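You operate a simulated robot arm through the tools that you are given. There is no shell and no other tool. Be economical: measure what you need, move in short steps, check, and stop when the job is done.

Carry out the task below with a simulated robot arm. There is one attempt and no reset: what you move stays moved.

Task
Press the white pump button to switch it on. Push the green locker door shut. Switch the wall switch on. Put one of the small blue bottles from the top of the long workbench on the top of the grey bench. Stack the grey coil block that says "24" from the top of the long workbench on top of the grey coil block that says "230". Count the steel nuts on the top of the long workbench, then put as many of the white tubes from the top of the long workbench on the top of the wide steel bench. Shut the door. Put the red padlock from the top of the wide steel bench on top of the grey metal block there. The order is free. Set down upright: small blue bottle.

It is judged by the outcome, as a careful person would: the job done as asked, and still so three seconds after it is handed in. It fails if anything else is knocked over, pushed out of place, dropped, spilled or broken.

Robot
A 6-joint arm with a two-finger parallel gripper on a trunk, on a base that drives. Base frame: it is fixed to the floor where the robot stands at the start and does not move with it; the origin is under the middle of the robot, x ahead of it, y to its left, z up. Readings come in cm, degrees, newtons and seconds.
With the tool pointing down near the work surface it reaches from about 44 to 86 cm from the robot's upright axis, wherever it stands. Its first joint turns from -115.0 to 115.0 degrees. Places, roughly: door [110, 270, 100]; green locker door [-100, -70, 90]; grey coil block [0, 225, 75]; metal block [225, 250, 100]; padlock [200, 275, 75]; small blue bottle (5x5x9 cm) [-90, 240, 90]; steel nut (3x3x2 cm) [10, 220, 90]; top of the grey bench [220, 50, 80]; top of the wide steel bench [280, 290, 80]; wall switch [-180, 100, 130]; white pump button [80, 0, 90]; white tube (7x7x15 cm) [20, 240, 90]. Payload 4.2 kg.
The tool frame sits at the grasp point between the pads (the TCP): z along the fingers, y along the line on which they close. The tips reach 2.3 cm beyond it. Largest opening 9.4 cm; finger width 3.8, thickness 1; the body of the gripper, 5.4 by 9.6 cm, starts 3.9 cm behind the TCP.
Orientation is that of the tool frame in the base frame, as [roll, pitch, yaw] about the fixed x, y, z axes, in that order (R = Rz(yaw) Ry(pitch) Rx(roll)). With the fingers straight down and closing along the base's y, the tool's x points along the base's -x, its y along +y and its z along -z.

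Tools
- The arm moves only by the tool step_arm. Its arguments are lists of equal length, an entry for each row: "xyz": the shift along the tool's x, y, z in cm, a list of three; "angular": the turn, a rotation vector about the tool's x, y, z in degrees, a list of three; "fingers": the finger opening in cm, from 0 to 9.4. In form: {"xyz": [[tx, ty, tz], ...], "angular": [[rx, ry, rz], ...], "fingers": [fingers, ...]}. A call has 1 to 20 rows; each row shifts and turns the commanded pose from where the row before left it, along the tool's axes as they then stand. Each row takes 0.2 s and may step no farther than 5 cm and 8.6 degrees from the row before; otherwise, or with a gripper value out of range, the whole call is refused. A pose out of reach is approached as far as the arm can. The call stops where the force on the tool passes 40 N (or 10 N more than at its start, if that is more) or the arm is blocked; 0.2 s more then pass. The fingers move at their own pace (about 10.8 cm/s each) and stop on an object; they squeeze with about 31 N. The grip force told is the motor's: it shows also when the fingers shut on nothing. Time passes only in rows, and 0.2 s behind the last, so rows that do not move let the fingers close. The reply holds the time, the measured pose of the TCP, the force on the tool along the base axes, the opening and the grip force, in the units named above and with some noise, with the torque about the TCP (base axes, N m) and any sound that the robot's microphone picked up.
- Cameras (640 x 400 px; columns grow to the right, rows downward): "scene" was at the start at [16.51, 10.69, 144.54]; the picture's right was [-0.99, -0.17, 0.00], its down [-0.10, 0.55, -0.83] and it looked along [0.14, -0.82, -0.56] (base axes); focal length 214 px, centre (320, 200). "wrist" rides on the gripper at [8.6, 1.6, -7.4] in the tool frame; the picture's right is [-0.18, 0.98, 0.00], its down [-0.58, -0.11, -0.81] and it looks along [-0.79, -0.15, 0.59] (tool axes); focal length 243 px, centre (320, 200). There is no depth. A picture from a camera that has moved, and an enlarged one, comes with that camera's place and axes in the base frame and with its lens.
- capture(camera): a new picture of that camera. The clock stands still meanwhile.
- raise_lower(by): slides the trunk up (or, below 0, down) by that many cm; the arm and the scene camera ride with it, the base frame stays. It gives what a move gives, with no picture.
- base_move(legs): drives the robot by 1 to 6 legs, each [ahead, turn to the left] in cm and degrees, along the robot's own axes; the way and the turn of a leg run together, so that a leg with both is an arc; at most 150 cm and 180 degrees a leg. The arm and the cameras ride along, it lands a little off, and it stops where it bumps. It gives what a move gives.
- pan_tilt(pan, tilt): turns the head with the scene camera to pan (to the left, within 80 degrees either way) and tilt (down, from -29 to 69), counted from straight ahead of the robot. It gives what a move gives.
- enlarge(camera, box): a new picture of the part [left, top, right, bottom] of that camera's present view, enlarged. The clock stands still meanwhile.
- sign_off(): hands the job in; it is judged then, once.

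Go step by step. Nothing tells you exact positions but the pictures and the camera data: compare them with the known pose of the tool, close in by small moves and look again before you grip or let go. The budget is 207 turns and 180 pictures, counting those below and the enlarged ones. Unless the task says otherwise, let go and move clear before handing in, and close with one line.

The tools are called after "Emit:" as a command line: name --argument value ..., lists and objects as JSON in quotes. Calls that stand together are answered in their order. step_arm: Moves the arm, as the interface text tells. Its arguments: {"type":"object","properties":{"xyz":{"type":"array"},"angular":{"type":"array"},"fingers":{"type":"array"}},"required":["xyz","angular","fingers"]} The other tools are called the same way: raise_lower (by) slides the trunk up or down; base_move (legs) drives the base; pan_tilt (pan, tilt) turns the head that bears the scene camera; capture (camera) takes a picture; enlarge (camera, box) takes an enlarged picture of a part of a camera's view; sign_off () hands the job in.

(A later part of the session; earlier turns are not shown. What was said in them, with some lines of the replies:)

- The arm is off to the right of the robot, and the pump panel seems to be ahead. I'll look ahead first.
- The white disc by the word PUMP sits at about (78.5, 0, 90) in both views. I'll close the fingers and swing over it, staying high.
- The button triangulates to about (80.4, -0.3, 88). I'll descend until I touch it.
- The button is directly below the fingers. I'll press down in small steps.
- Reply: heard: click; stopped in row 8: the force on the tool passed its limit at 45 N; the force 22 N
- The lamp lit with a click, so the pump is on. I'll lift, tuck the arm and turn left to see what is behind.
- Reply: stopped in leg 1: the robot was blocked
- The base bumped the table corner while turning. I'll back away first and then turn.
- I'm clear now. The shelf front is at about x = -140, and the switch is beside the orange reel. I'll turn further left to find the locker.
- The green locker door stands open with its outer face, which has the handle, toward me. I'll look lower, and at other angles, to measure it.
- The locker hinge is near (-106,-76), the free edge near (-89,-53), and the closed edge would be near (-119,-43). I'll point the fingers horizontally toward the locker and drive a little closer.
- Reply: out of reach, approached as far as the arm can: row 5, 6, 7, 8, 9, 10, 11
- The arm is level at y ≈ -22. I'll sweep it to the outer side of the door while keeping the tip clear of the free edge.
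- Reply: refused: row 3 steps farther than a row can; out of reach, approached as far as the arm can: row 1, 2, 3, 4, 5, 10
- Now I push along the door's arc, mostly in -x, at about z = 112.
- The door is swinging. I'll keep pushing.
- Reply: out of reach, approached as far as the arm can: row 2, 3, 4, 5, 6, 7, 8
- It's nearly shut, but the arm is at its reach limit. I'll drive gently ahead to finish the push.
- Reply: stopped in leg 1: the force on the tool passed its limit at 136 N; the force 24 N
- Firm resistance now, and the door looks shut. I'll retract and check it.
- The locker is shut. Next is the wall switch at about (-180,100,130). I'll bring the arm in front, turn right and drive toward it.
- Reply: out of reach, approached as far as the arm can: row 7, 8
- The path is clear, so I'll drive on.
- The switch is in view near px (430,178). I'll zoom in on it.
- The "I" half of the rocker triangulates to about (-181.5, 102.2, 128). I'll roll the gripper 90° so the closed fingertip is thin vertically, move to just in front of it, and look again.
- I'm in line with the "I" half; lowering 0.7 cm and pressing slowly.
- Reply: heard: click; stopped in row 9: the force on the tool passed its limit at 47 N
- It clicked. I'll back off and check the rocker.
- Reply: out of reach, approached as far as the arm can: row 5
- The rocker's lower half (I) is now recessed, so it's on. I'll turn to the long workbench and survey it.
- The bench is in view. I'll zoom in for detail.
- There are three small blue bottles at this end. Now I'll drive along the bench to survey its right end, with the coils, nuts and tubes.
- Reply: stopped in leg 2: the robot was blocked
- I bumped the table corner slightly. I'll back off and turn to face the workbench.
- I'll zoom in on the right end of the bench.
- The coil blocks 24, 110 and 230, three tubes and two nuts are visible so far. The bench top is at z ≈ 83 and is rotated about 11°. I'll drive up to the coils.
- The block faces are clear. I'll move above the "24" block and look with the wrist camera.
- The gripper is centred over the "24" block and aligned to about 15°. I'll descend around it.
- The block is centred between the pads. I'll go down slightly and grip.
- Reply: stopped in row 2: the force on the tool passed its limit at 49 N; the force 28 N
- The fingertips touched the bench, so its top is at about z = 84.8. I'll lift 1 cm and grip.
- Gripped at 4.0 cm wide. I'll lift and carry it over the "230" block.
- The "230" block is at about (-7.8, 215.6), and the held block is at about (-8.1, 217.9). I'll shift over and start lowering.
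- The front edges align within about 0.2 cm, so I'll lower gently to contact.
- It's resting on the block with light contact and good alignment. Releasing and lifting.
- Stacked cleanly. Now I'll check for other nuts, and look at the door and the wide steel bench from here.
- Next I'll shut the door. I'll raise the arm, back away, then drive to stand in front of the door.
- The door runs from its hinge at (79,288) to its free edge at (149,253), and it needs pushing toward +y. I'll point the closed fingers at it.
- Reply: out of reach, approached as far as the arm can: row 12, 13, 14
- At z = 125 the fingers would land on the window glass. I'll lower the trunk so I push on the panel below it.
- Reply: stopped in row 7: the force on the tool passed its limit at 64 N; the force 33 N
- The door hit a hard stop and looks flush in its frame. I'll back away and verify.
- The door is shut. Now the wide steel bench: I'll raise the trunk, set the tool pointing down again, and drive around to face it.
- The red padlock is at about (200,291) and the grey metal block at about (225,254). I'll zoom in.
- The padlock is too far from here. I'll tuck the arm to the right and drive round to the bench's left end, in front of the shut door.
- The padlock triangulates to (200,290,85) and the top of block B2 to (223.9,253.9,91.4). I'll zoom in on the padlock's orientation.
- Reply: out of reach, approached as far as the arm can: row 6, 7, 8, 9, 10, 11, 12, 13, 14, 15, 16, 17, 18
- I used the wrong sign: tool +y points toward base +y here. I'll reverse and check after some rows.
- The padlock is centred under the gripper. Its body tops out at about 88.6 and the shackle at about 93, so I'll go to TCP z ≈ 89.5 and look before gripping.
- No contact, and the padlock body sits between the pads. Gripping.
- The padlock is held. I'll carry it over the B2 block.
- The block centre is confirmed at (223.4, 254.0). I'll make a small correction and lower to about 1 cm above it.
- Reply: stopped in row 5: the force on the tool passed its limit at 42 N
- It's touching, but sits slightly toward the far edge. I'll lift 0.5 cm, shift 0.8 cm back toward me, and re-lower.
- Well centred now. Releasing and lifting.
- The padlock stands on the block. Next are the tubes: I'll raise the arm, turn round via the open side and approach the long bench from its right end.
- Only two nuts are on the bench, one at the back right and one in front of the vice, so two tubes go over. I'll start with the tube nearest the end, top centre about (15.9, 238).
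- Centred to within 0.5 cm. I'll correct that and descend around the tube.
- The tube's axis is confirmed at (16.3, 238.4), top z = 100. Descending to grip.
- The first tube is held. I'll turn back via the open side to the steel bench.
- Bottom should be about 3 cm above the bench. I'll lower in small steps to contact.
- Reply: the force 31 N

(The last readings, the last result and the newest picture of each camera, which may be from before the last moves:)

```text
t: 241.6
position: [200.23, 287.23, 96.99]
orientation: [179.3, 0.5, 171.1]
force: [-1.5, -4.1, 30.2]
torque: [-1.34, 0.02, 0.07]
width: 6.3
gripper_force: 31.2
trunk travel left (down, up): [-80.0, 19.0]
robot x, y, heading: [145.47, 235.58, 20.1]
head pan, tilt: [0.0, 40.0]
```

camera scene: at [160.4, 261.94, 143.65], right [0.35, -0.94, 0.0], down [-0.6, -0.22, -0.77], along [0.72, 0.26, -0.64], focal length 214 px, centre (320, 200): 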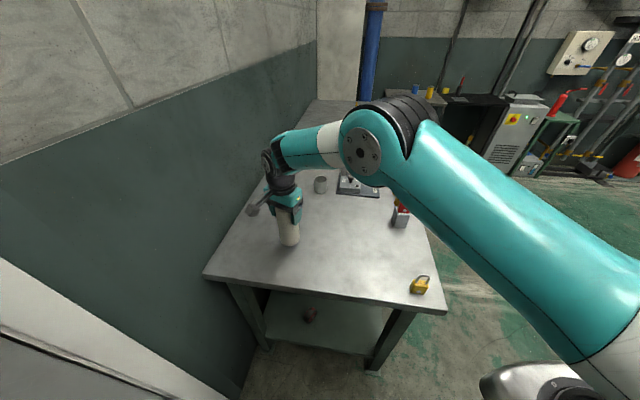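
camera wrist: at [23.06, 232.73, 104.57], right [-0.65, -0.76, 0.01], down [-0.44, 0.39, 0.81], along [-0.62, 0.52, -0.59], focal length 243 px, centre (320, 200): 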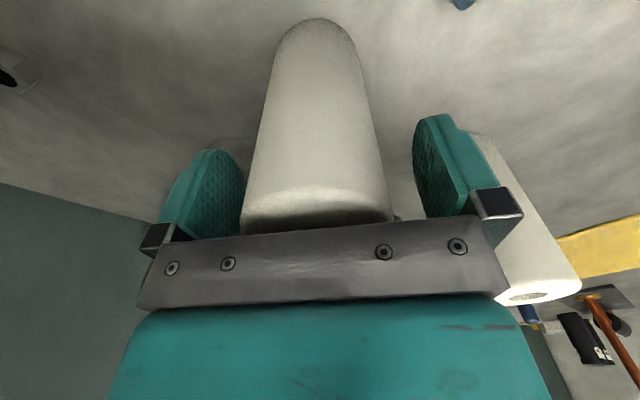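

In contact. I'll ease off, release and lift straight up.

Emit:
step_arm --xyz '[[0, 0, -0.3], [0, 0, 0], [0, 0, 0], [0, 0, 0], [0, 0, -3], [0, 0, -5], [0, 0, -5], [0, 0, -5], [0, 0, -5], [0, 0, -4]]' --angular '[[0, 0, 0], [0, 0, 0], [0, 0, 0], [0, 0, 0], [0, 0, 0], [0, 0, 0], [0, 0, 0], [0, 0, 0], [0, 0, 0], [0, 0, 0]]' --fingers '[6.5, 7.5, 8.5, 9.4, 9.4, 9.4, 9.4, 9.4, 9.4, 9.4]'

Emit:
capture --camera "scene"

```text
t: 243.8
position: [200.25, 287.11, 123.84]
orientation: [179.5, 0.4, 171.1]
force: [-0.4, -0.2, 0.3]
torque: [-0.01, 0.0, -0.01]
width: 9.4
gripper_force: 0.0
trunk travel left (down, up): [-80.0, 19.0]
robot x, y, heading: [144.91, 235.67, 20.4]
head pan, tilt: [0.0, 40.0]
```

```text
82 pictures are left
camera scene: at [160.44, 261.98, 143.64], right [0.35, -0.94, 0.0], down [-0.6, -0.22, -0.77], along [0.72, 0.26, -0.64], focal length 214 px, centre (320, 200)
```

scene: 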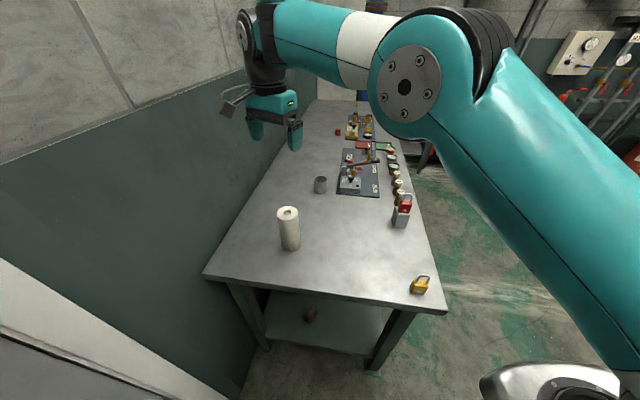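

Tube one stands on the steel bench. Back for the second tube.

Emit:
base_move --legs '[[0, -100], [0, -100], [56, 0]]'

Emit:
pan_tilt --pan 0 --tilt 40

Emit:
capture --camera "scene"

```text
t: 255.4
position: [19.33, 204.78, 123.85]
orientation: [179.6, 0.4, -28.5]
force: [-0.2, -0.5, 0.2]
torque: [0.02, 0.02, 0.0]
width: 9.38
gripper_force: 0.1
trunk travel left (down, up): [-80.0, 19.0]
robot x, y, heading: [88.35, 234.93, -179.1]
head pan, tilt: [0.0, 40.0]
```

```text
t: 256.1
position: [19.38, 204.83, 123.95]
orientation: [179.6, 0.5, -28.6]
force: [-0.3, 0.4, 0.0]
torque: [-0.04, 0.01, 0.01]
width: 9.42
gripper_force: 0.0
trunk travel left (down, up): [-80.0, 19.0]
robot x, y, heading: [88.28, 234.47, -179.4]
head pan, tilt: [0.0, 40.0]
```

```text
81 pictures are left
camera scene: at [64.79, 215.17, 143.64], right [-0.01, 1.0, 0.0], down [0.64, 0.01, -0.77], along [-0.77, -0.01, -0.64], focal length 214 px, centre (320, 200)
```

scene: 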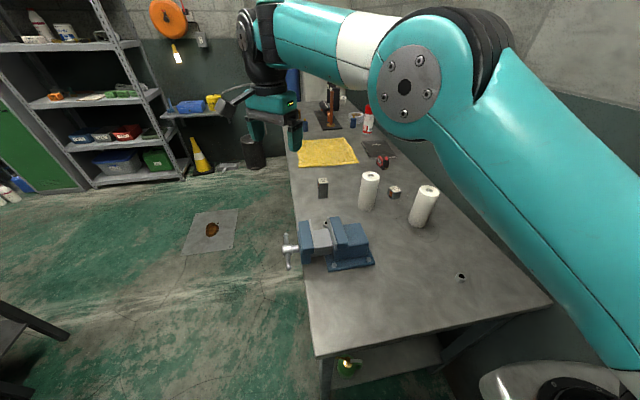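

Emit:
step_arm --xyz '[[-3.04, -3.15, 0], [-3.04, -3.15, 0], [-3.04, -3.15, 0], [-3.04, -3.15, 0], [-3.04, -3.15, 0], [-3.04, -3.15, 0], [-3.04, -3.15, 0], [-3.04, -3.15, 0], [-3.04, -3.15, 0], [-3.04, -3.15, 0], [-3.04, -3.15, 0], [0, 0, 4], [0, 0, 4]]' --angular '[[0, 0, 0], [0, 0, 0], [0, 0, 0], [0, 0, 0], [0, 0, 0], [0, 0, 0], [0, 0, 0], [0, 0, 0], [0, 0, 0], [0, 0, 0], [0, 0, 0], [0, 0, 0], [0, 0, 0]]' --fingers '[9.4, 9.4, 9.4, 9.4, 9.4, 9.4, 9.4, 9.4, 9.4, 9.4, 9.4, 9.4, 9.4]'

Emit:
capture --camera "wrist"

Emit:
enlarge --camera "scene" --box '[340, 130, 480, 270]'

```text
t: 258.9
position: [6.41, 251.09, 115.93]
orientation: [179.5, 0.4, -28.5]
force: [-0.4, -0.5, 0.3]
torque: [-0.01, 0.02, 0.0]
width: 9.41
gripper_force: 0.1
trunk travel left (down, up): [-80.0, 19.0]
robot x, y, heading: [88.42, 234.64, -179.3]
head pan, tilt: [0.0, 40.0]
```

```text
80 pictures are left
camera wrist: at [13.33, 245.61, 123.31], right [-0.63, -0.78, 0.01], down [-0.45, 0.38, 0.81], along [-0.63, 0.51, -0.59], focal length 243 px, centre (320, 200)
```

wrist: 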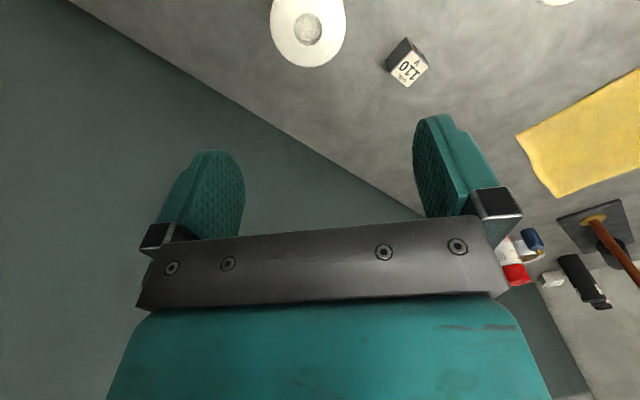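

```text
2.86 times, centred on (410, 200) of scene
camera zoom: at [64.82, 215.18, 143.65], right [-0.01, 1.0, 0.0], down [0.64, 0.01, -0.77], along [-0.77, -0.01, -0.64], focal length 613 px, centre (63, 200)
```

zoom: 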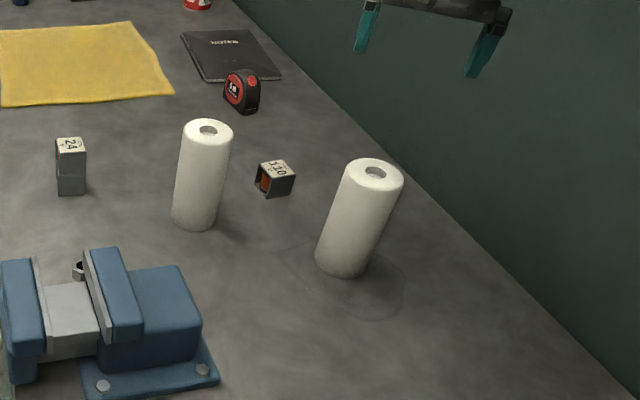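

Emit:
step_arm --xyz '[[0.65, -0.55, 4], [0, 0, 4], [0, 0, 3]]' --angular '[[0, 0, 0], [0, 0, 0], [0, 0, 0]]' --fingers '[9.4, 9.4, 9.4]'

Emit:
capture --camera "wrist"

```text
t: 259.6
position: [7.08, 251.36, 104.57]
orientation: [179.5, 0.3, -28.4]
force: [0.0, 0.0, 0.0]
torque: [0.0, 0.01, -0.01]
width: 9.38
gripper_force: 0.0
trunk travel left (down, up): [-80.0, 19.0]
robot x, y, heading: [88.48, 235.12, -179.4]
head pan, tilt: [0.0, 40.0]
```

```text
78 pictures are left
camera wrist: at [13.96, 245.95, 111.96], right [-0.63, -0.78, 0.01], down [-0.45, 0.38, 0.81], along [-0.63, 0.51, -0.59], focal length 243 px, centre (320, 200)
```

wrist: 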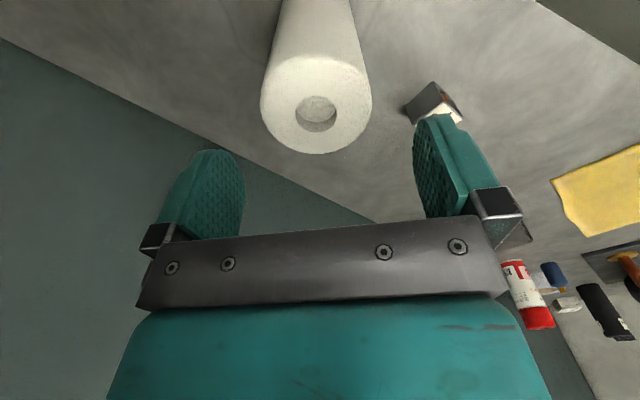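

Emit:
step_arm --xyz '[[0.6, -0.15, 2], [0, 0, 3], [0, 0, 2], [0, 0, 0.5]]' --angular '[[0, 0, 0], [0, 0, 0], [0, 0, 0], [0, 0, 0]]' --fingers '[9.4, 9.4, 9.4, 9.4]'

Emit:
capture --camera "wrist"

```text
t: 260.6
position: [7.5, 251.17, 97.0]
orientation: [179.6, 0.4, -28.4]
force: [0.1, 0.6, -0.2]
torque: [0.01, 0.0, 0.0]
width: 9.39
gripper_force: 0.1
trunk travel left (down, up): [-80.0, 19.0]
robot x, y, heading: [88.5, 234.8, -179.1]
head pan, tilt: [0.0, 40.0]
```

```text
77 pictures are left
camera wrist: at [14.43, 245.73, 104.48], right [-0.63, -0.78, 0.01], down [-0.45, 0.38, 0.81], along [-0.63, 0.51, -0.59], focal length 243 px, centre (320, 200)
```

wrist: 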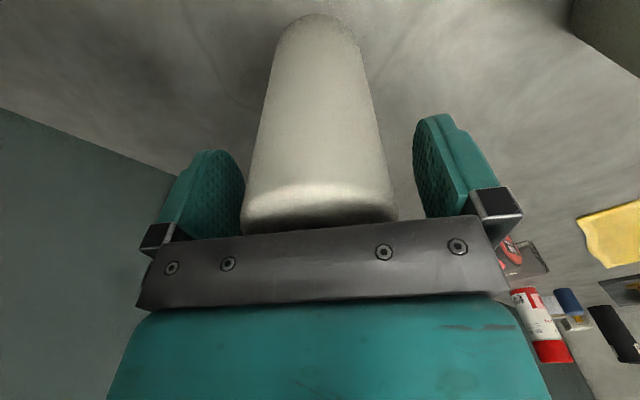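

Good. Grip, lift and carry it back.

Emit:
step_arm --xyz '[[0, 0, 0], [0, 0, 0], [0, 0, 0], [0, 0, 0], [0, 0, -1], [0, 0, -4], [0, 0, -5], [0, 0, -5], [0, 0, -5], [0, 0, -5], [0, 0, -2]]' --angular '[[0, 0, 0], [0, 0, 0], [0, 0, 0], [0, 0, 0], [0, 0, 0], [0, 0, 0], [0, 0, 0], [0, 0, 0], [0, 0, 0], [0, 0, 0], [0, 0, 0]]' --fingers '[8, 6.5, 5, 4.5, 4.5, 4.5, 4.5, 4.5, 4.5, 4.5, 4.5]'

Emit:
base_move --legs '[[0, 100], [0, 79], [57, 0], [0, 18]]'

Emit:
pan_tilt --pan 0 --tilt 40

Emit:
capture --camera "scene"

```text
t: 263.1
position: [7.83, 251.26, 124.23]
orientation: [179.4, 0.4, -28.6]
force: [0.6, 0.6, -2.0]
torque: [0.01, 0.0, 0.01]
width: 6.3
gripper_force: 31.1
trunk travel left (down, up): [-80.0, 19.0]
robot x, y, heading: [88.34, 234.87, -179.5]
head pan, tilt: [0.0, 40.0]
```

```text
t: 274.9
position: [227.87, 242.02, 123.96]
orientation: [179.4, 0.4, 168.3]
force: [-0.3, 0.6, -1.3]
torque: [-0.02, -0.02, 0.03]
width: 6.26
gripper_force: 30.6
trunk travel left (down, up): [-80.0, 19.0]
robot x, y, heading: [146.18, 234.0, 17.7]
head pan, tilt: [0.0, 40.0]
```

```text
t: 275.5
position: [227.81, 242.09, 124.13]
orientation: [179.5, 0.4, 168.3]
force: [1.0, 0.3, -2.4]
torque: [0.02, -0.03, -0.02]
width: 6.28
gripper_force: 30.5
trunk travel left (down, up): [-80.0, 19.0]
robot x, y, heading: [145.83, 234.23, 17.5]
head pan, tilt: [0.0, 40.0]
```

```text
76 pictures are left
camera scene: at [162.36, 260.11, 143.64], right [0.3, -0.95, 0.0], down [-0.61, -0.19, -0.77], along [0.73, 0.23, -0.64], focal length 214 px, centre (320, 200)
```

scene: 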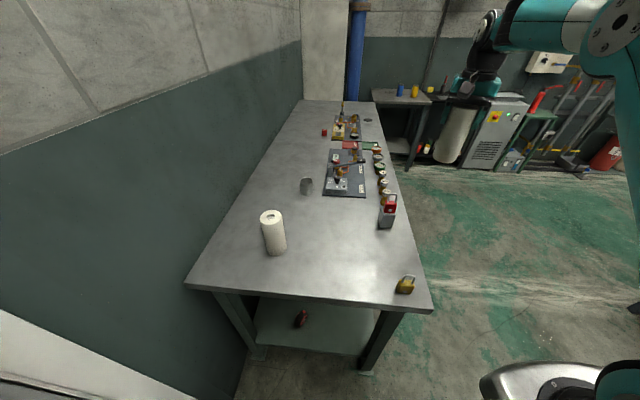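

Emit:
step_arm --xyz '[[3.77, 2.29, 0], [3.77, 2.29, 0], [3.77, 2.29, 0], [3.77, 2.29, 0], [3.77, 2.29, 0], [3.77, 2.29, 0], [3.77, 2.29, 0], [3.77, 2.29, 0], [0, 0, 5], [0, 0, 5], [0, 0, 5], [0, 0, 5], [0, 0, 4]]' --angular '[[0, 0, 0], [0, 0, 0], [0, 0, 0], [0, 0, 0], [0, 0, 0], [0, 0, 0], [0, 0, 0], [0, 0, 0], [0, 0, 0], [0, 0, 0], [0, 0, 0], [0, 0, 0], [0, 0, 0]]' --fingers '[4.5, 4.5, 4.5, 4.5, 4.5, 4.5, 4.5, 4.5, 4.5, 4.5, 4.5, 4.5, 4.5]'

Emit:
capture --camera "scene"

```text
t: 278.3
position: [202.51, 266.07, 99.94]
orientation: [179.4, 0.4, 168.4]
force: [0.2, -0.5, -1.9]
torque: [0.0, -0.04, 0.0]
width: 6.28
gripper_force: 30.9
trunk travel left (down, up): [-80.0, 19.0]
robot x, y, heading: [146.26, 234.44, 17.4]
head pan, tilt: [0.0, 40.0]
```

```text
75 pictures are left
camera scene: at [162.31, 260.1, 143.66], right [0.3, -0.95, 0.0], down [-0.61, -0.19, -0.77], along [0.73, 0.23, -0.64], focal length 214 px, centre (320, 200)
```

scene: 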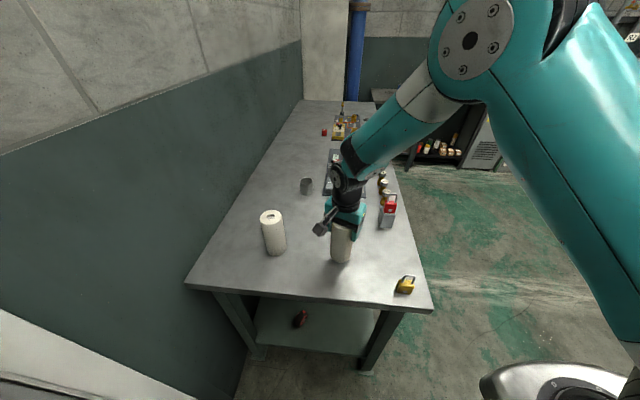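

Emit:
step_arm --xyz '[[0, 0, 1.5], [0, 0, 0.7], [0, 0, 0.3], [0, 0, 0.3], [0, 0, 0.2]]' --angular '[[0, 0, 0], [0, 0, 0], [0, 0, 0], [0, 0, 0], [0, 0, 0]]' --fingers '[4.5, 4.5, 4.5, 4.5, 4.5]'

```text
t: 279.5
position: [202.33, 266.31, 97.14]
orientation: [179.4, 0.6, 168.2]
force: [-0.9, -2.5, 12.7]
torque: [-0.69, 0.17, 0.0]
width: 6.27
gripper_force: 31.2
trunk travel left (down, up): [-80.0, 19.0]
robot x, y, heading: [145.78, 234.37, 17.4]
head pan, tilt: [0.0, 40.0]
```

In contact with a light load. Releasing.

Emit:
step_arm --xyz '[[0, 0, 0], [0, 0, 0], [0, 0, 0], [0, 0, 0], [0, 0, -3], [0, 0, -5], [0, 0, -5], [0, 0, -5], [0, 0, -5], [0, 0, -4]]' --angular '[[0, 0, 0], [0, 0, 0], [0, 0, 0], [0, 0, 0], [0, 0, 0], [0, 0, 0], [0, 0, 0], [0, 0, 0], [0, 0, 0], [0, 0, 0]]' --fingers '[6.5, 7.5, 8.5, 9.4, 9.4, 9.4, 9.4, 9.4, 9.4, 9.4]'

Emit:
capture --camera "scene"

```text
t: 281.7
position: [202.08, 266.12, 124.2]
orientation: [179.5, 0.3, 168.3]
force: [0.1, 0.1, 0.8]
torque: [-0.02, 0.0, 0.0]
width: 9.38
gripper_force: 0.1
trunk travel left (down, up): [-80.0, 19.0]
robot x, y, heading: [145.69, 234.49, 17.3]
head pan, tilt: [0.0, 40.0]
```

```text
74 pictures are left
camera scene: at [162.37, 260.14, 143.63], right [0.3, -0.95, 0.0], down [-0.61, -0.19, -0.77], along [0.73, 0.23, -0.64], focal length 214 px, centre (320, 200)
```

scene: 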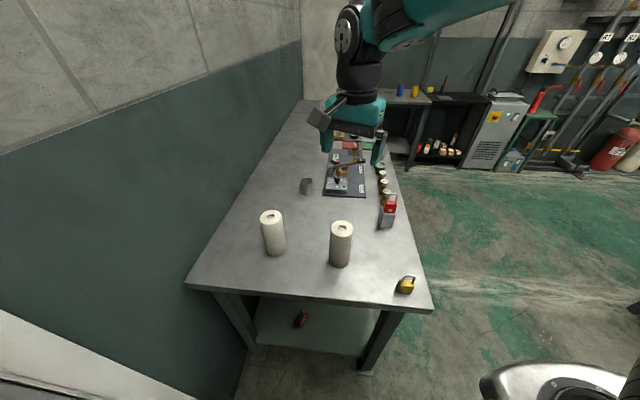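

Both tubes are in place. On the way back for a blue bottle I'll look at the grey bench, which is south of here.

Emit:
base_move --legs '[[0, -107], [72, 0]]'

Emit:
pan_tilt --pan 50 --tilt 30

Emit:
capture --camera "scene"

```text
t: 290.2
position: [156.53, 99.2, 124.08]
orientation: [179.5, 0.4, 59.7]
force: [-0.3, 0.7, 0.7]
torque: [-0.01, 0.02, 0.03]
width: 9.39
gripper_force: 0.1
trunk travel left (down, up): [-80.0, 19.0]
robot x, y, heading: [144.21, 162.53, -91.2]
head pan, tilt: [0.0, 40.0]
```

```text
t: 291.4
position: [156.51, 99.35, 124.18]
orientation: [179.5, 0.4, 59.6]
force: [-0.3, -0.2, -0.8]
torque: [0.03, -0.02, 0.0]
width: 9.38
gripper_force: 0.1
trunk travel left (down, up): [-80.0, 19.0]
robot x, y, heading: [144.1, 162.49, -91.5]
head pan, tilt: [50.0, 30.0]
```

```text
73 pictures are left
camera scene: at [170.21, 141.03, 145.18], right [-0.66, -0.75, 0.0], down [-0.38, 0.33, -0.87], along [0.65, -0.57, -0.5], focal length 214 px, centre (320, 200)
```

scene: 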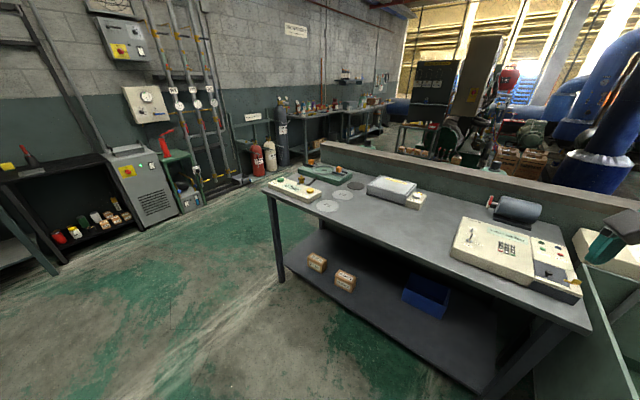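

The grey bench's front edge runs from (144,58) to (281,87), with free space around (203,48). Now to fetch the bottle.

Emit:
base_move --legs '[[0, -84], [130, 0], [83, 0], [0, -74]]'

Emit:
pan_tilt --pan 0 --tilt 40

Emit:
capture --camera "scene"

```text
t: 308.7
position: [-106.25, 191.04, 124.15]
orientation: [179.5, 0.3, -96.2]
force: [0.1, -0.7, 0.0]
torque: [0.0, 0.03, 0.02]
width: 9.39
gripper_force: 0.1
trunk travel left (down, up): [-80.0, 19.0]
robot x, y, heading: [-69.18, 138.0, 113.1]
head pan, tilt: [50.0, 30.0]
```

```text
t: 309.9
position: [-105.81, 190.26, 124.39]
orientation: [179.3, 0.8, -96.2]
force: [-0.5, 0.1, -0.3]
torque: [0.01, 0.01, 0.0]
width: 9.37
gripper_force: 0.0
trunk travel left (down, up): [-80.0, 19.0]
robot x, y, heading: [-69.18, 137.75, 113.0]
head pan, tilt: [0.0, 40.0]
```

```text
72 pictures are left
camera scene: at [-97.07, 153.15, 143.67], right [0.92, 0.39, 0.0], down [0.25, -0.6, -0.76], along [-0.3, 0.7, -0.65], focal length 214 px, centre (320, 200)
```

scene: 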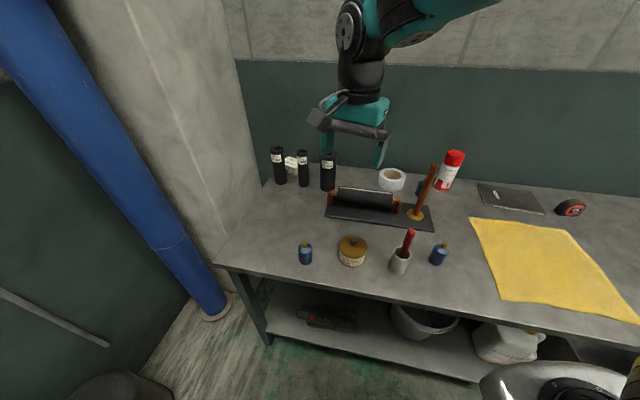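

The left bottle at about (-116.3, 186.7) is well separated, so I'll move above it.

Emit:
step_arm --xyz '[[1.5, 3.4, 0], [1.6, 3.4, 0], [1.6, 3.3, 0], [0, 0, 5], [0, 0, 5], [0, 0, 5], [0, 0, 3]]' --angular '[[0, 0, 0], [0, 0, 0], [0, 0, 0], [0, 0, 0], [0, 0, 0], [0, 0, 0], [0, 0, 0]]' --fingers '[9, 9, 9, 8.5, 8, 8, 8]'

Emit:
capture --camera "wrist"

Emit:
enlarge --camera "scene" --box '[240, 160, 400, 280]'

```text
t: 311.5
position: [-116.75, 186.65, 106.28]
orientation: [179.3, 0.8, -96.2]
force: [0.7, -0.2, 0.3]
torque: [0.01, 0.01, 0.02]
width: 7.99
gripper_force: 0.1
trunk travel left (down, up): [-80.0, 19.0]
robot x, y, heading: [-69.33, 138.23, 113.0]
head pan, tilt: [0.0, 40.0]
```

```text
71 pictures are left
camera wrist: at [-119.2, 178.31, 113.64], right [-0.96, 0.29, 0.01], down [0.18, 0.56, 0.81], along [0.23, 0.78, -0.58], focal length 243 px, centre (320, 200)
```

wrist: 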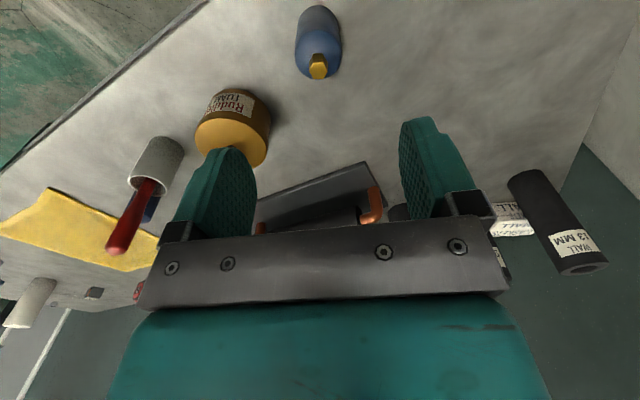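

```text
3.33 times, centred on (320, 220) of scene
camera zoom: at [-97.05, 153.13, 143.67], right [0.92, 0.39, 0.0], down [0.25, -0.6, -0.76], along [-0.3, 0.7, -0.65], focal length 715 px, centre (320, 133)
```

zoom: 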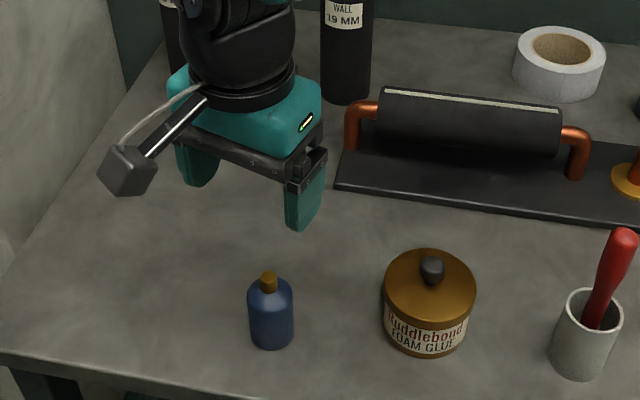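

The bottle axis is confirmed at (-116.6, 187.2). Descending and gripping on its body.

Emit:
step_arm --xyz '[[-0.5, -0.1, 4], [0, 0, 4], [0, 0, 4], [0, 0, 2.5], [0, 0, 1]]' --angular '[[0, 0, 0], [0, 0, 0], [0, 0, 0], [0, 0, 0], [0, 0, 0]]' --fingers '[8, 8, 8, 8, 8]'

Emit:
capture --camera "wrist"

Emit:
enlarge --camera "scene" --box '[260, 200, 360, 280]'

```text
t: 312.7
position: [-116.67, 187.58, 90.95]
orientation: [179.3, 0.6, -96.2]
force: [0.3, 0.4, 0.7]
torque: [-0.03, 0.02, 0.01]
width: 8.02
gripper_force: 0.1
trunk travel left (down, up): [-80.0, 19.0]
robot x, y, heading: [-69.81, 137.94, 112.9]
head pan, tilt: [0.0, 40.0]
```

```text
69 pictures are left
camera wrist: at [-119.26, 179.16, 98.32], right [-0.96, 0.29, 0.01], down [0.18, 0.56, 0.81], along [0.23, 0.78, -0.58], focal length 243 px, centre (320, 200)
```

wrist: 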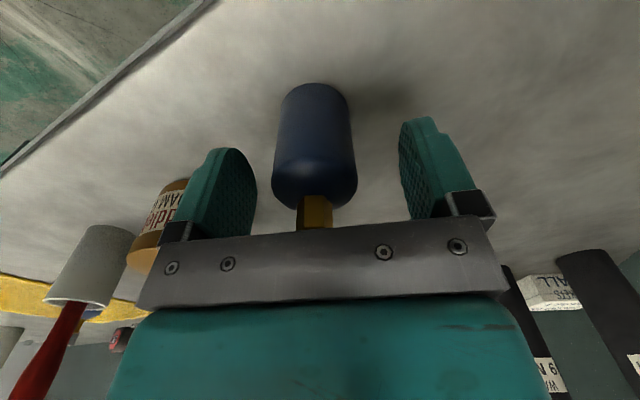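

```text
5.00 times, centred on (310, 240) of scene
camera zoom: at [-97.06, 153.14, 143.67], right [0.92, 0.39, 0.0], down [0.25, -0.6, -0.76], along [-0.3, 0.7, -0.65], focal length 1072 px, centre (370, 0)
```

zoom: 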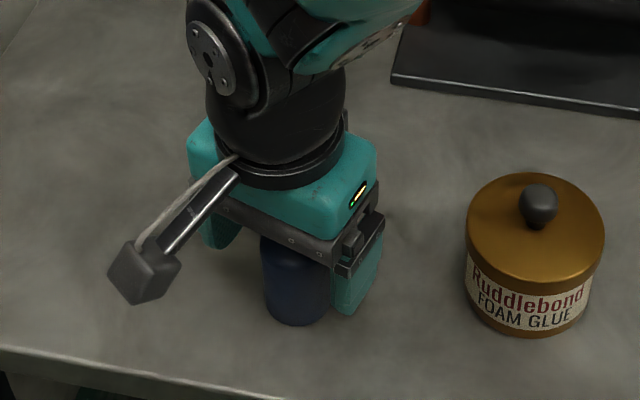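

Emit:
step_arm --xyz '[[0, 0, 0], [0, 0, 0], [0, 0, 0], [0, 0, 0], [0, 0, 0], [0, 0, -1], [0, 0, -4], [0, 0, -5], [0, 0, -5], [0, 0, -5], [0, 0, -5], [0, 0, -5], [0, 0, -4]]' --angular '[[0, 0, 0], [0, 0, 0], [0, 0, 0], [0, 0, 0], [0, 0, 0], [0, 0, 0], [0, 0, 0], [0, 0, 0], [0, 0, 0], [0, 0, 0], [0, 0, 0], [0, 0, 0], [0, 0, 0]]' --fingers '[7, 6, 5, 4, 3, 3, 3, 3, 3, 3, 3, 3, 3]'

Emit:
capture --camera "wrist"

Emit:
capture --camera "scene"

```text
t: 315.5
position: [-116.58, 187.29, 125.19]
orientation: [179.4, 0.6, -96.2]
force: [0.5, -0.1, -1.8]
torque: [-0.02, -0.01, -0.02]
width: 4.02
gripper_force: 30.8
trunk travel left (down, up): [-80.0, 19.0]
robot x, y, heading: [-69.27, 137.94, 112.9]
head pan, tilt: [0.0, 40.0]
```

```text
67 pictures are left
camera wrist: at [-119.09, 178.85, 132.5], right [-0.96, 0.29, 0.01], down [0.18, 0.56, 0.81], along [0.23, 0.78, -0.58], focal length 243 px, centre (320, 200)
```

wrist: 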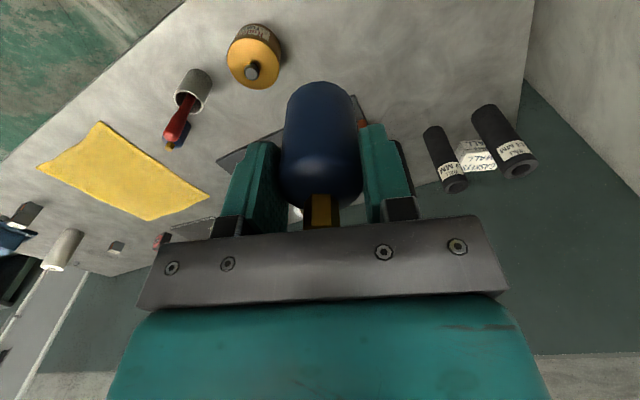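

```text
66 pictures are left
camera scene: at [-97.08, 153.17, 143.65], right [0.92, 0.39, 0.0], down [0.25, -0.6, -0.76], along [-0.3, 0.7, -0.65], focal length 214 px, centre (320, 200)
```

scene: 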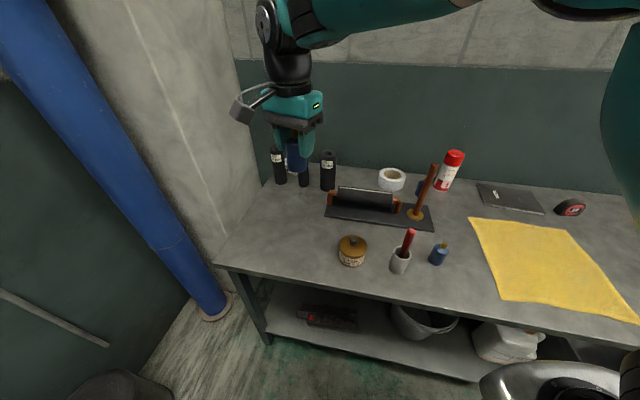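

The bottle is held upright. I'll check the back-left corner for nuts once more, then drive to the grey bench.

Emit:
enlarge --camera "scene" --box '[250, 130, 480, 260]'

Emit:
base_move --legs '[[0, -108.5], [120, 0], [100, 0]]'

Emit:
pan_tilt --pan -60 --tilt 40

Emit:
capture --camera "scene"

```text
2.78 times, centred on (365, 195) of scene
camera zoom: at [-97.08, 153.17, 143.65], right [0.92, 0.39, 0.0], down [0.25, -0.6, -0.76], along [-0.3, 0.7, -0.65], focal length 597 px, centre (195, 214)
```

zoom: 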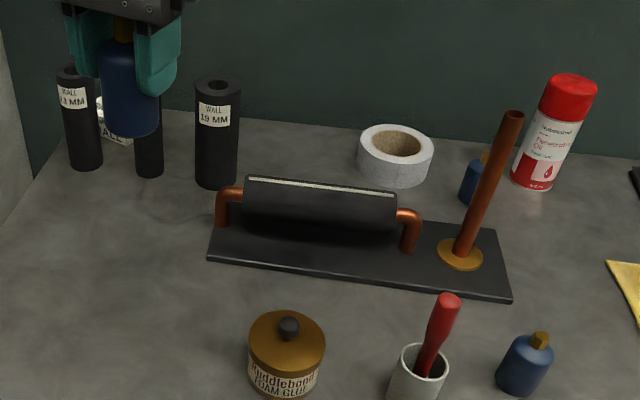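

```text
t: 330.8
position: [208.76, 192.9, 125.01]
orientation: [179.3, 0.7, 157.7]
force: [-0.1, -0.3, -0.9]
torque: [0.0, 0.01, 0.04]
width: 4.03
gripper_force: 31.0
trunk travel left (down, up): [-80.0, 19.0]
robot x, y, heading: [148.7, 161.34, 6.8]
head pan, tilt: [0.0, 40.0]
```

```text
t: 332.1
position: [208.79, 193.01, 125.01]
orientation: [179.3, 0.6, 157.6]
force: [-0.5, -0.3, -1.3]
torque: [0.01, -0.01, -0.01]
width: 4.01
gripper_force: 30.6
trunk travel left (down, up): [-80.0, 19.0]
robot x, y, heading: [148.52, 161.2, 6.9]
head pan, tilt: [-60.0, 40.0]
```

```text
64 pictures are left
camera scene: at [166.22, 175.37, 143.64], right [-0.8, -0.6, 0.0], down [-0.39, 0.51, -0.77], along [0.46, -0.61, -0.64], focal length 214 px, centre (320, 200)
```

scene: 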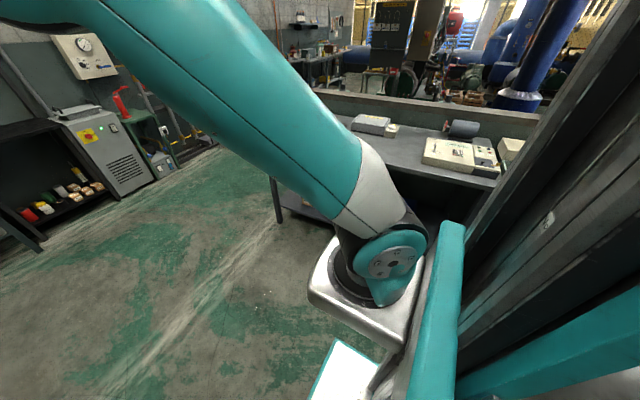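

The path is clear. Next I go to the stand point in front of the grey bench.

Emit:
base_move --legs '[[0, -49.5], [58, 0], [0, -36]]'

Emit:
pan_tilt --pan -5 --tilt 40

Emit:
capture --camera "scene"

```text
t: 339.4
position: [227.31, 63.43, 125.01]
orientation: [179.3, 0.7, 71.9]
force: [0.0, 0.5, -1.0]
torque: [0.02, 0.05, 0.01]
width: 4.0
gripper_force: 31.0
trunk travel left (down, up): [-80.0, 19.0]
robot x, y, heading: [191.49, 121.13, -78.9]
head pan, tilt: [-60.0, 40.0]
```

```text
t: 340.6
position: [227.22, 63.49, 124.94]
orientation: [179.3, 0.7, 72.0]
force: [-0.2, 0.2, -0.7]
torque: [0.02, -0.01, 0.01]
width: 4.03
gripper_force: 30.6
trunk travel left (down, up): [-80.0, 19.0]
robot x, y, heading: [191.46, 121.59, -79.4]
head pan, tilt: [-5.0, 40.0]
```

```text
63 pictures are left
camera scene: at [213.93, 101.52, 143.64], right [-0.99, -0.1, 0.0], down [-0.07, 0.64, -0.77], along [0.08, -0.76, -0.64], focal length 214 px, centre (320, 200)
```

scene: 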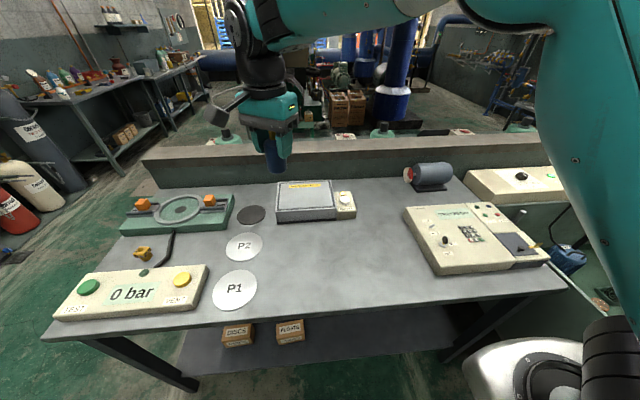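

There is a free area near px (340,250), about (209,54). I'll move the bottle there and lower part-way.

Emit:
step_arm --xyz '[[-2.94, -2.88, 0], [-2.94, -2.88, 0], [-2.94, -2.88, 0], [-2.94, -2.88, 0], [-2.94, -2.88, 0], [0, 0, 5], [0, 0, 5], [0, 0, 5], [0, 0, 5], [0, 0, 5], [0, 0, 3]]' --angular '[[0, 0, 0], [0, 0, 0], [0, 0, 0], [0, 0, 0], [0, 0, 0], [0, 0, 0], [0, 0, 0], [0, 0, 0], [0, 0, 0], [0, 0, 0], [0, 0, 0]]' --fingers '[3, 3, 3, 3, 3, 3, 3, 3, 3, 3, 3]'

Emit:
capture --camera "scene"

Emit:
capture --camera "wrist"

```text
t: 343.0
position: [209.43, 53.43, 97.09]
orientation: [179.3, 0.7, 71.9]
force: [-0.1, 0.5, -1.1]
torque: [-0.02, -0.02, 0.02]
width: 4.04
gripper_force: 30.8
trunk travel left (down, up): [-80.0, 19.0]
robot x, y, heading: [191.41, 121.23, -79.1]
head pan, tilt: [-5.0, 40.0]
```

```text
62 pictures are left
camera scene: at [213.92, 101.55, 143.65], right [-0.99, -0.1, 0.0], down [-0.07, 0.64, -0.77], along [0.08, -0.76, -0.64], focal length 214 px, centre (320, 200)
```

scene: 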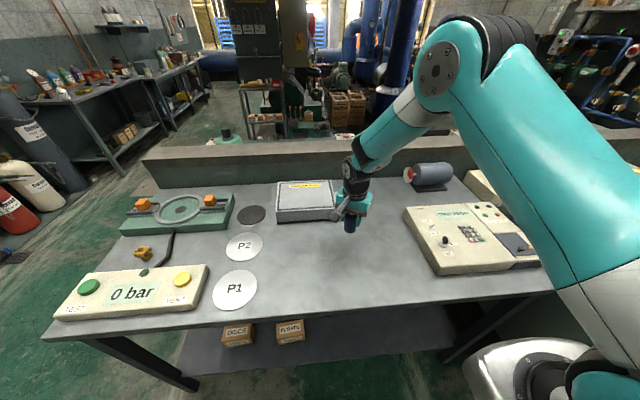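

```text
61 pictures are left
camera wrist: at [213.57, 61.34, 104.41], right [0.88, -0.48, 0.01], down [-0.29, -0.51, 0.81], along [-0.38, -0.72, -0.58], focal length 243 px, centre (320, 200)
```

wrist: 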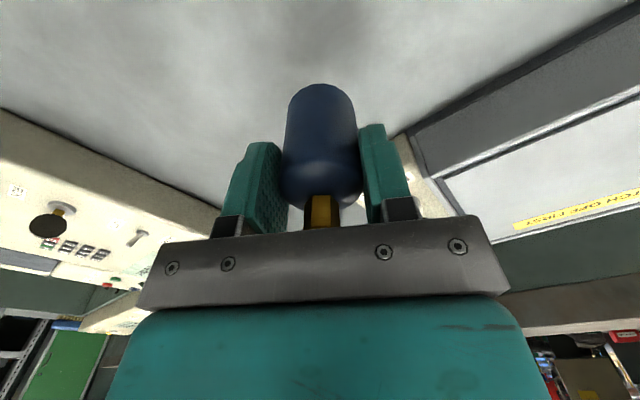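

Clear spot below. I'll lower until I touch.

Emit:
step_arm --xyz '[[0, 0, 2], [0, 0, 2], [0, 0, 1], [0, 0, 1], [0, 0, 0.5], [0, 0, 0.5], [0, 0, 0.5], [0, 0, 0.5]]' --angular '[[0, 0, 0], [0, 0, 0], [0, 0, 0], [0, 0, 0], [0, 0, 0], [0, 0, 0], [0, 0, 0], [0, 0, 0]]' --fingers '[3, 3, 3, 3, 3, 3, 3, 3]'

Emit:
enlarge --camera "scene" --box '[300, 180, 400, 280]'

```text
t: 344.7
position: [209.44, 53.23, 89.89]
orientation: [179.0, 1.0, 72.0]
force: [-1.6, 6.0, 20.0]
torque: [0.36, 0.21, -0.09]
width: 4.07
gripper_force: 31.2
trunk travel left (down, up): [-80.0, 19.0]
robot x, y, heading: [191.13, 121.23, -78.9]
head pan, tilt: [-5.0, 40.0]
stopped in row 8: the force on the tool passed its limit at 44 N (the readings are from after the stop); the commanded pose is now the measured one
```

```text
4.00 times, centred on (350, 230) of scene
camera zoom: at [213.9, 101.63, 143.64], right [-0.99, -0.1, 0.0], down [-0.07, 0.64, -0.77], along [0.08, -0.76, -0.64], focal length 858 px, centre (200, 80)
```

zoom: 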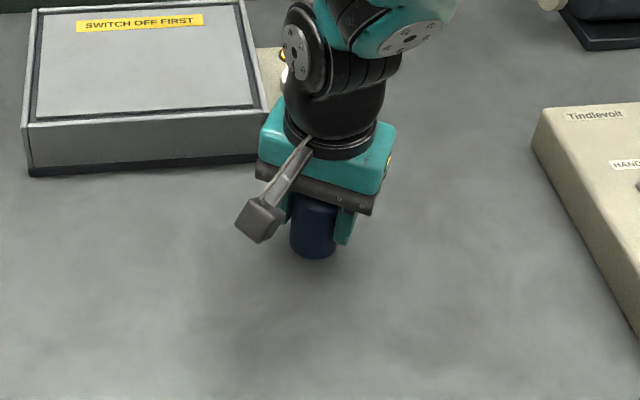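

Touched down. Easing off, releasing and lifting clear.

Emit:
step_arm --xyz '[[0, 0, -0.2], [0, 0, 0], [0, 0, 0], [0, 0, 0], [0, 0, -3], [0, 0, -5], [0, 0, -5], [0, 0, -5], [0, 0, -5]]' --angular '[[0, 0, 0], [0, 0, 0], [0, 0, 0], [0, 0, 0], [0, 0, 0], [0, 0, 0], [0, 0, 0], [0, 0, 0], [0, 0, 0]]' --fingers '[4.5, 5.5, 6.5, 7.5, 7.5, 7.5, 7.5, 7.5, 7.5]'

Emit:
capture --camera "scene"

```text
t: 346.7
position: [209.22, 53.58, 112.82]
orientation: [179.0, 0.9, 71.9]
force: [0.7, -0.5, 0.2]
torque: [0.01, 0.0, -0.03]
width: 7.53
gripper_force: 0.1
trunk travel left (down, up): [-80.0, 19.0]
robot x, y, heading: [191.19, 121.57, -78.9]
head pan, tilt: [-5.0, 40.0]
```

```text
59 pictures are left
camera scene: at [213.95, 101.48, 143.63], right [-0.99, -0.1, 0.0], down [-0.07, 0.64, -0.77], along [0.08, -0.76, -0.64], focal length 214 px, centre (320, 200)
```

scene: 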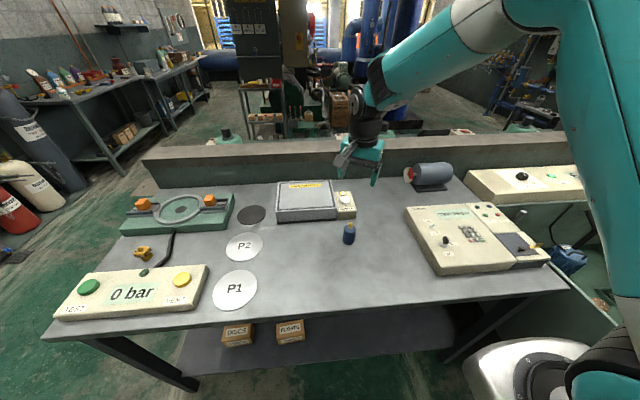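

The bottle stands upright on the grey bench. I'll look over the pump panel and the table I bumped earlier.

Emit:
base_move --legs '[[-25, 0], [0, -50]]'

Emit:
pan_tilt --pan -20 --tilt 25

Emit:
capture --camera "scene"

```text
t: 350.7
position: [146.58, 88.07, 112.89]
orientation: [179.1, 0.9, 22.2]
force: [-0.6, -0.5, 0.9]
torque: [-0.02, 0.01, 0.04]
width: 7.48
gripper_force: 0.1
trunk travel left (down, up): [-80.0, 19.0]
robot x, y, heading: [186.34, 145.47, -128.8]
head pan, tilt: [-5.0, 40.0]
```

```text
t: 351.5
position: [146.47, 87.93, 112.77]
orientation: [179.1, 1.0, 22.3]
force: [0.1, -0.2, -1.7]
torque: [-0.01, 0.02, -0.03]
width: 7.52
gripper_force: 0.0
trunk travel left (down, up): [-80.0, 19.0]
robot x, y, heading: [186.7, 145.55, -128.5]
head pan, tilt: [-20.0, 25.0]
```

```text
58 pictures are left
camera scene: at [184.08, 116.69, 145.97], right [-0.52, 0.85, 0.0], down [0.36, 0.22, -0.91], along [-0.77, -0.47, -0.42], focal length 214 px, centre (320, 200)
```

scene: 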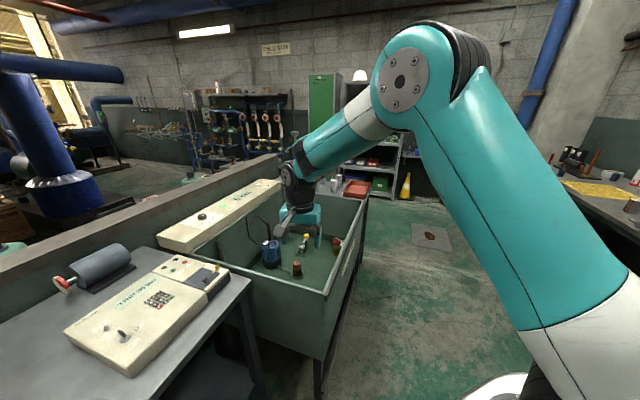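

Emit:
enlarge --camera "scene" --box '[160, 150, 400, 300]'

Emit:
pan_tilt --pan -78 --tilt 25

Emit:
capture --camera "scene"

```text
2.67 times, centred on (280, 225) of scene
camera zoom: at [184.08, 116.69, 145.97], right [-0.52, 0.85, 0.0], down [0.36, 0.22, -0.91], along [-0.77, -0.47, -0.42], focal length 572 px, centre (427, 133)
```

zoom: 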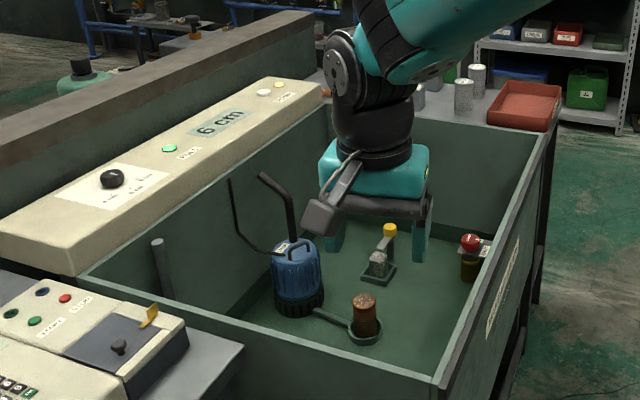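

```text
t: 352.8
position: [146.57, 88.1, 112.94]
orientation: [179.0, 0.8, 22.4]
force: [0.5, 0.5, 0.9]
torque: [-0.01, -0.01, 0.01]
width: 7.51
gripper_force: 0.0
trunk travel left (down, up): [-80.0, 19.0]
robot x, y, heading: [186.39, 145.21, -128.5]
head pan, tilt: [-78.0, 25.0]
```

```text
56 pictures are left
camera scene: at [183.72, 125.61, 145.98], right [0.45, 0.89, 0.0], down [0.38, -0.19, -0.91], along [-0.81, 0.41, -0.42], focal length 214 px, centre (320, 200)
```

scene: 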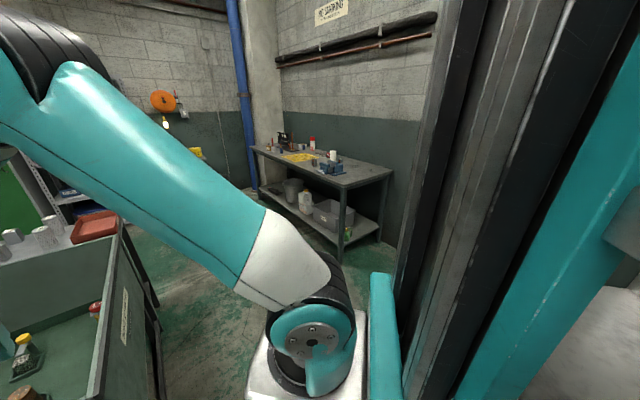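

The pump lamp is lit and everything on the table is upright. All the jobs are done and the gripper is empty and clear, so I'm handing in.

Emit:
sign_off

```text
The job is handed in.
```

All eight jobs are done and handed in. I counted two steel nuts, so two white tubes went to the wide steel bench, and the blue bottle stands upright on the grey bench. The base bumped the table near the start twice, but everything on it still looked upright afterwards.
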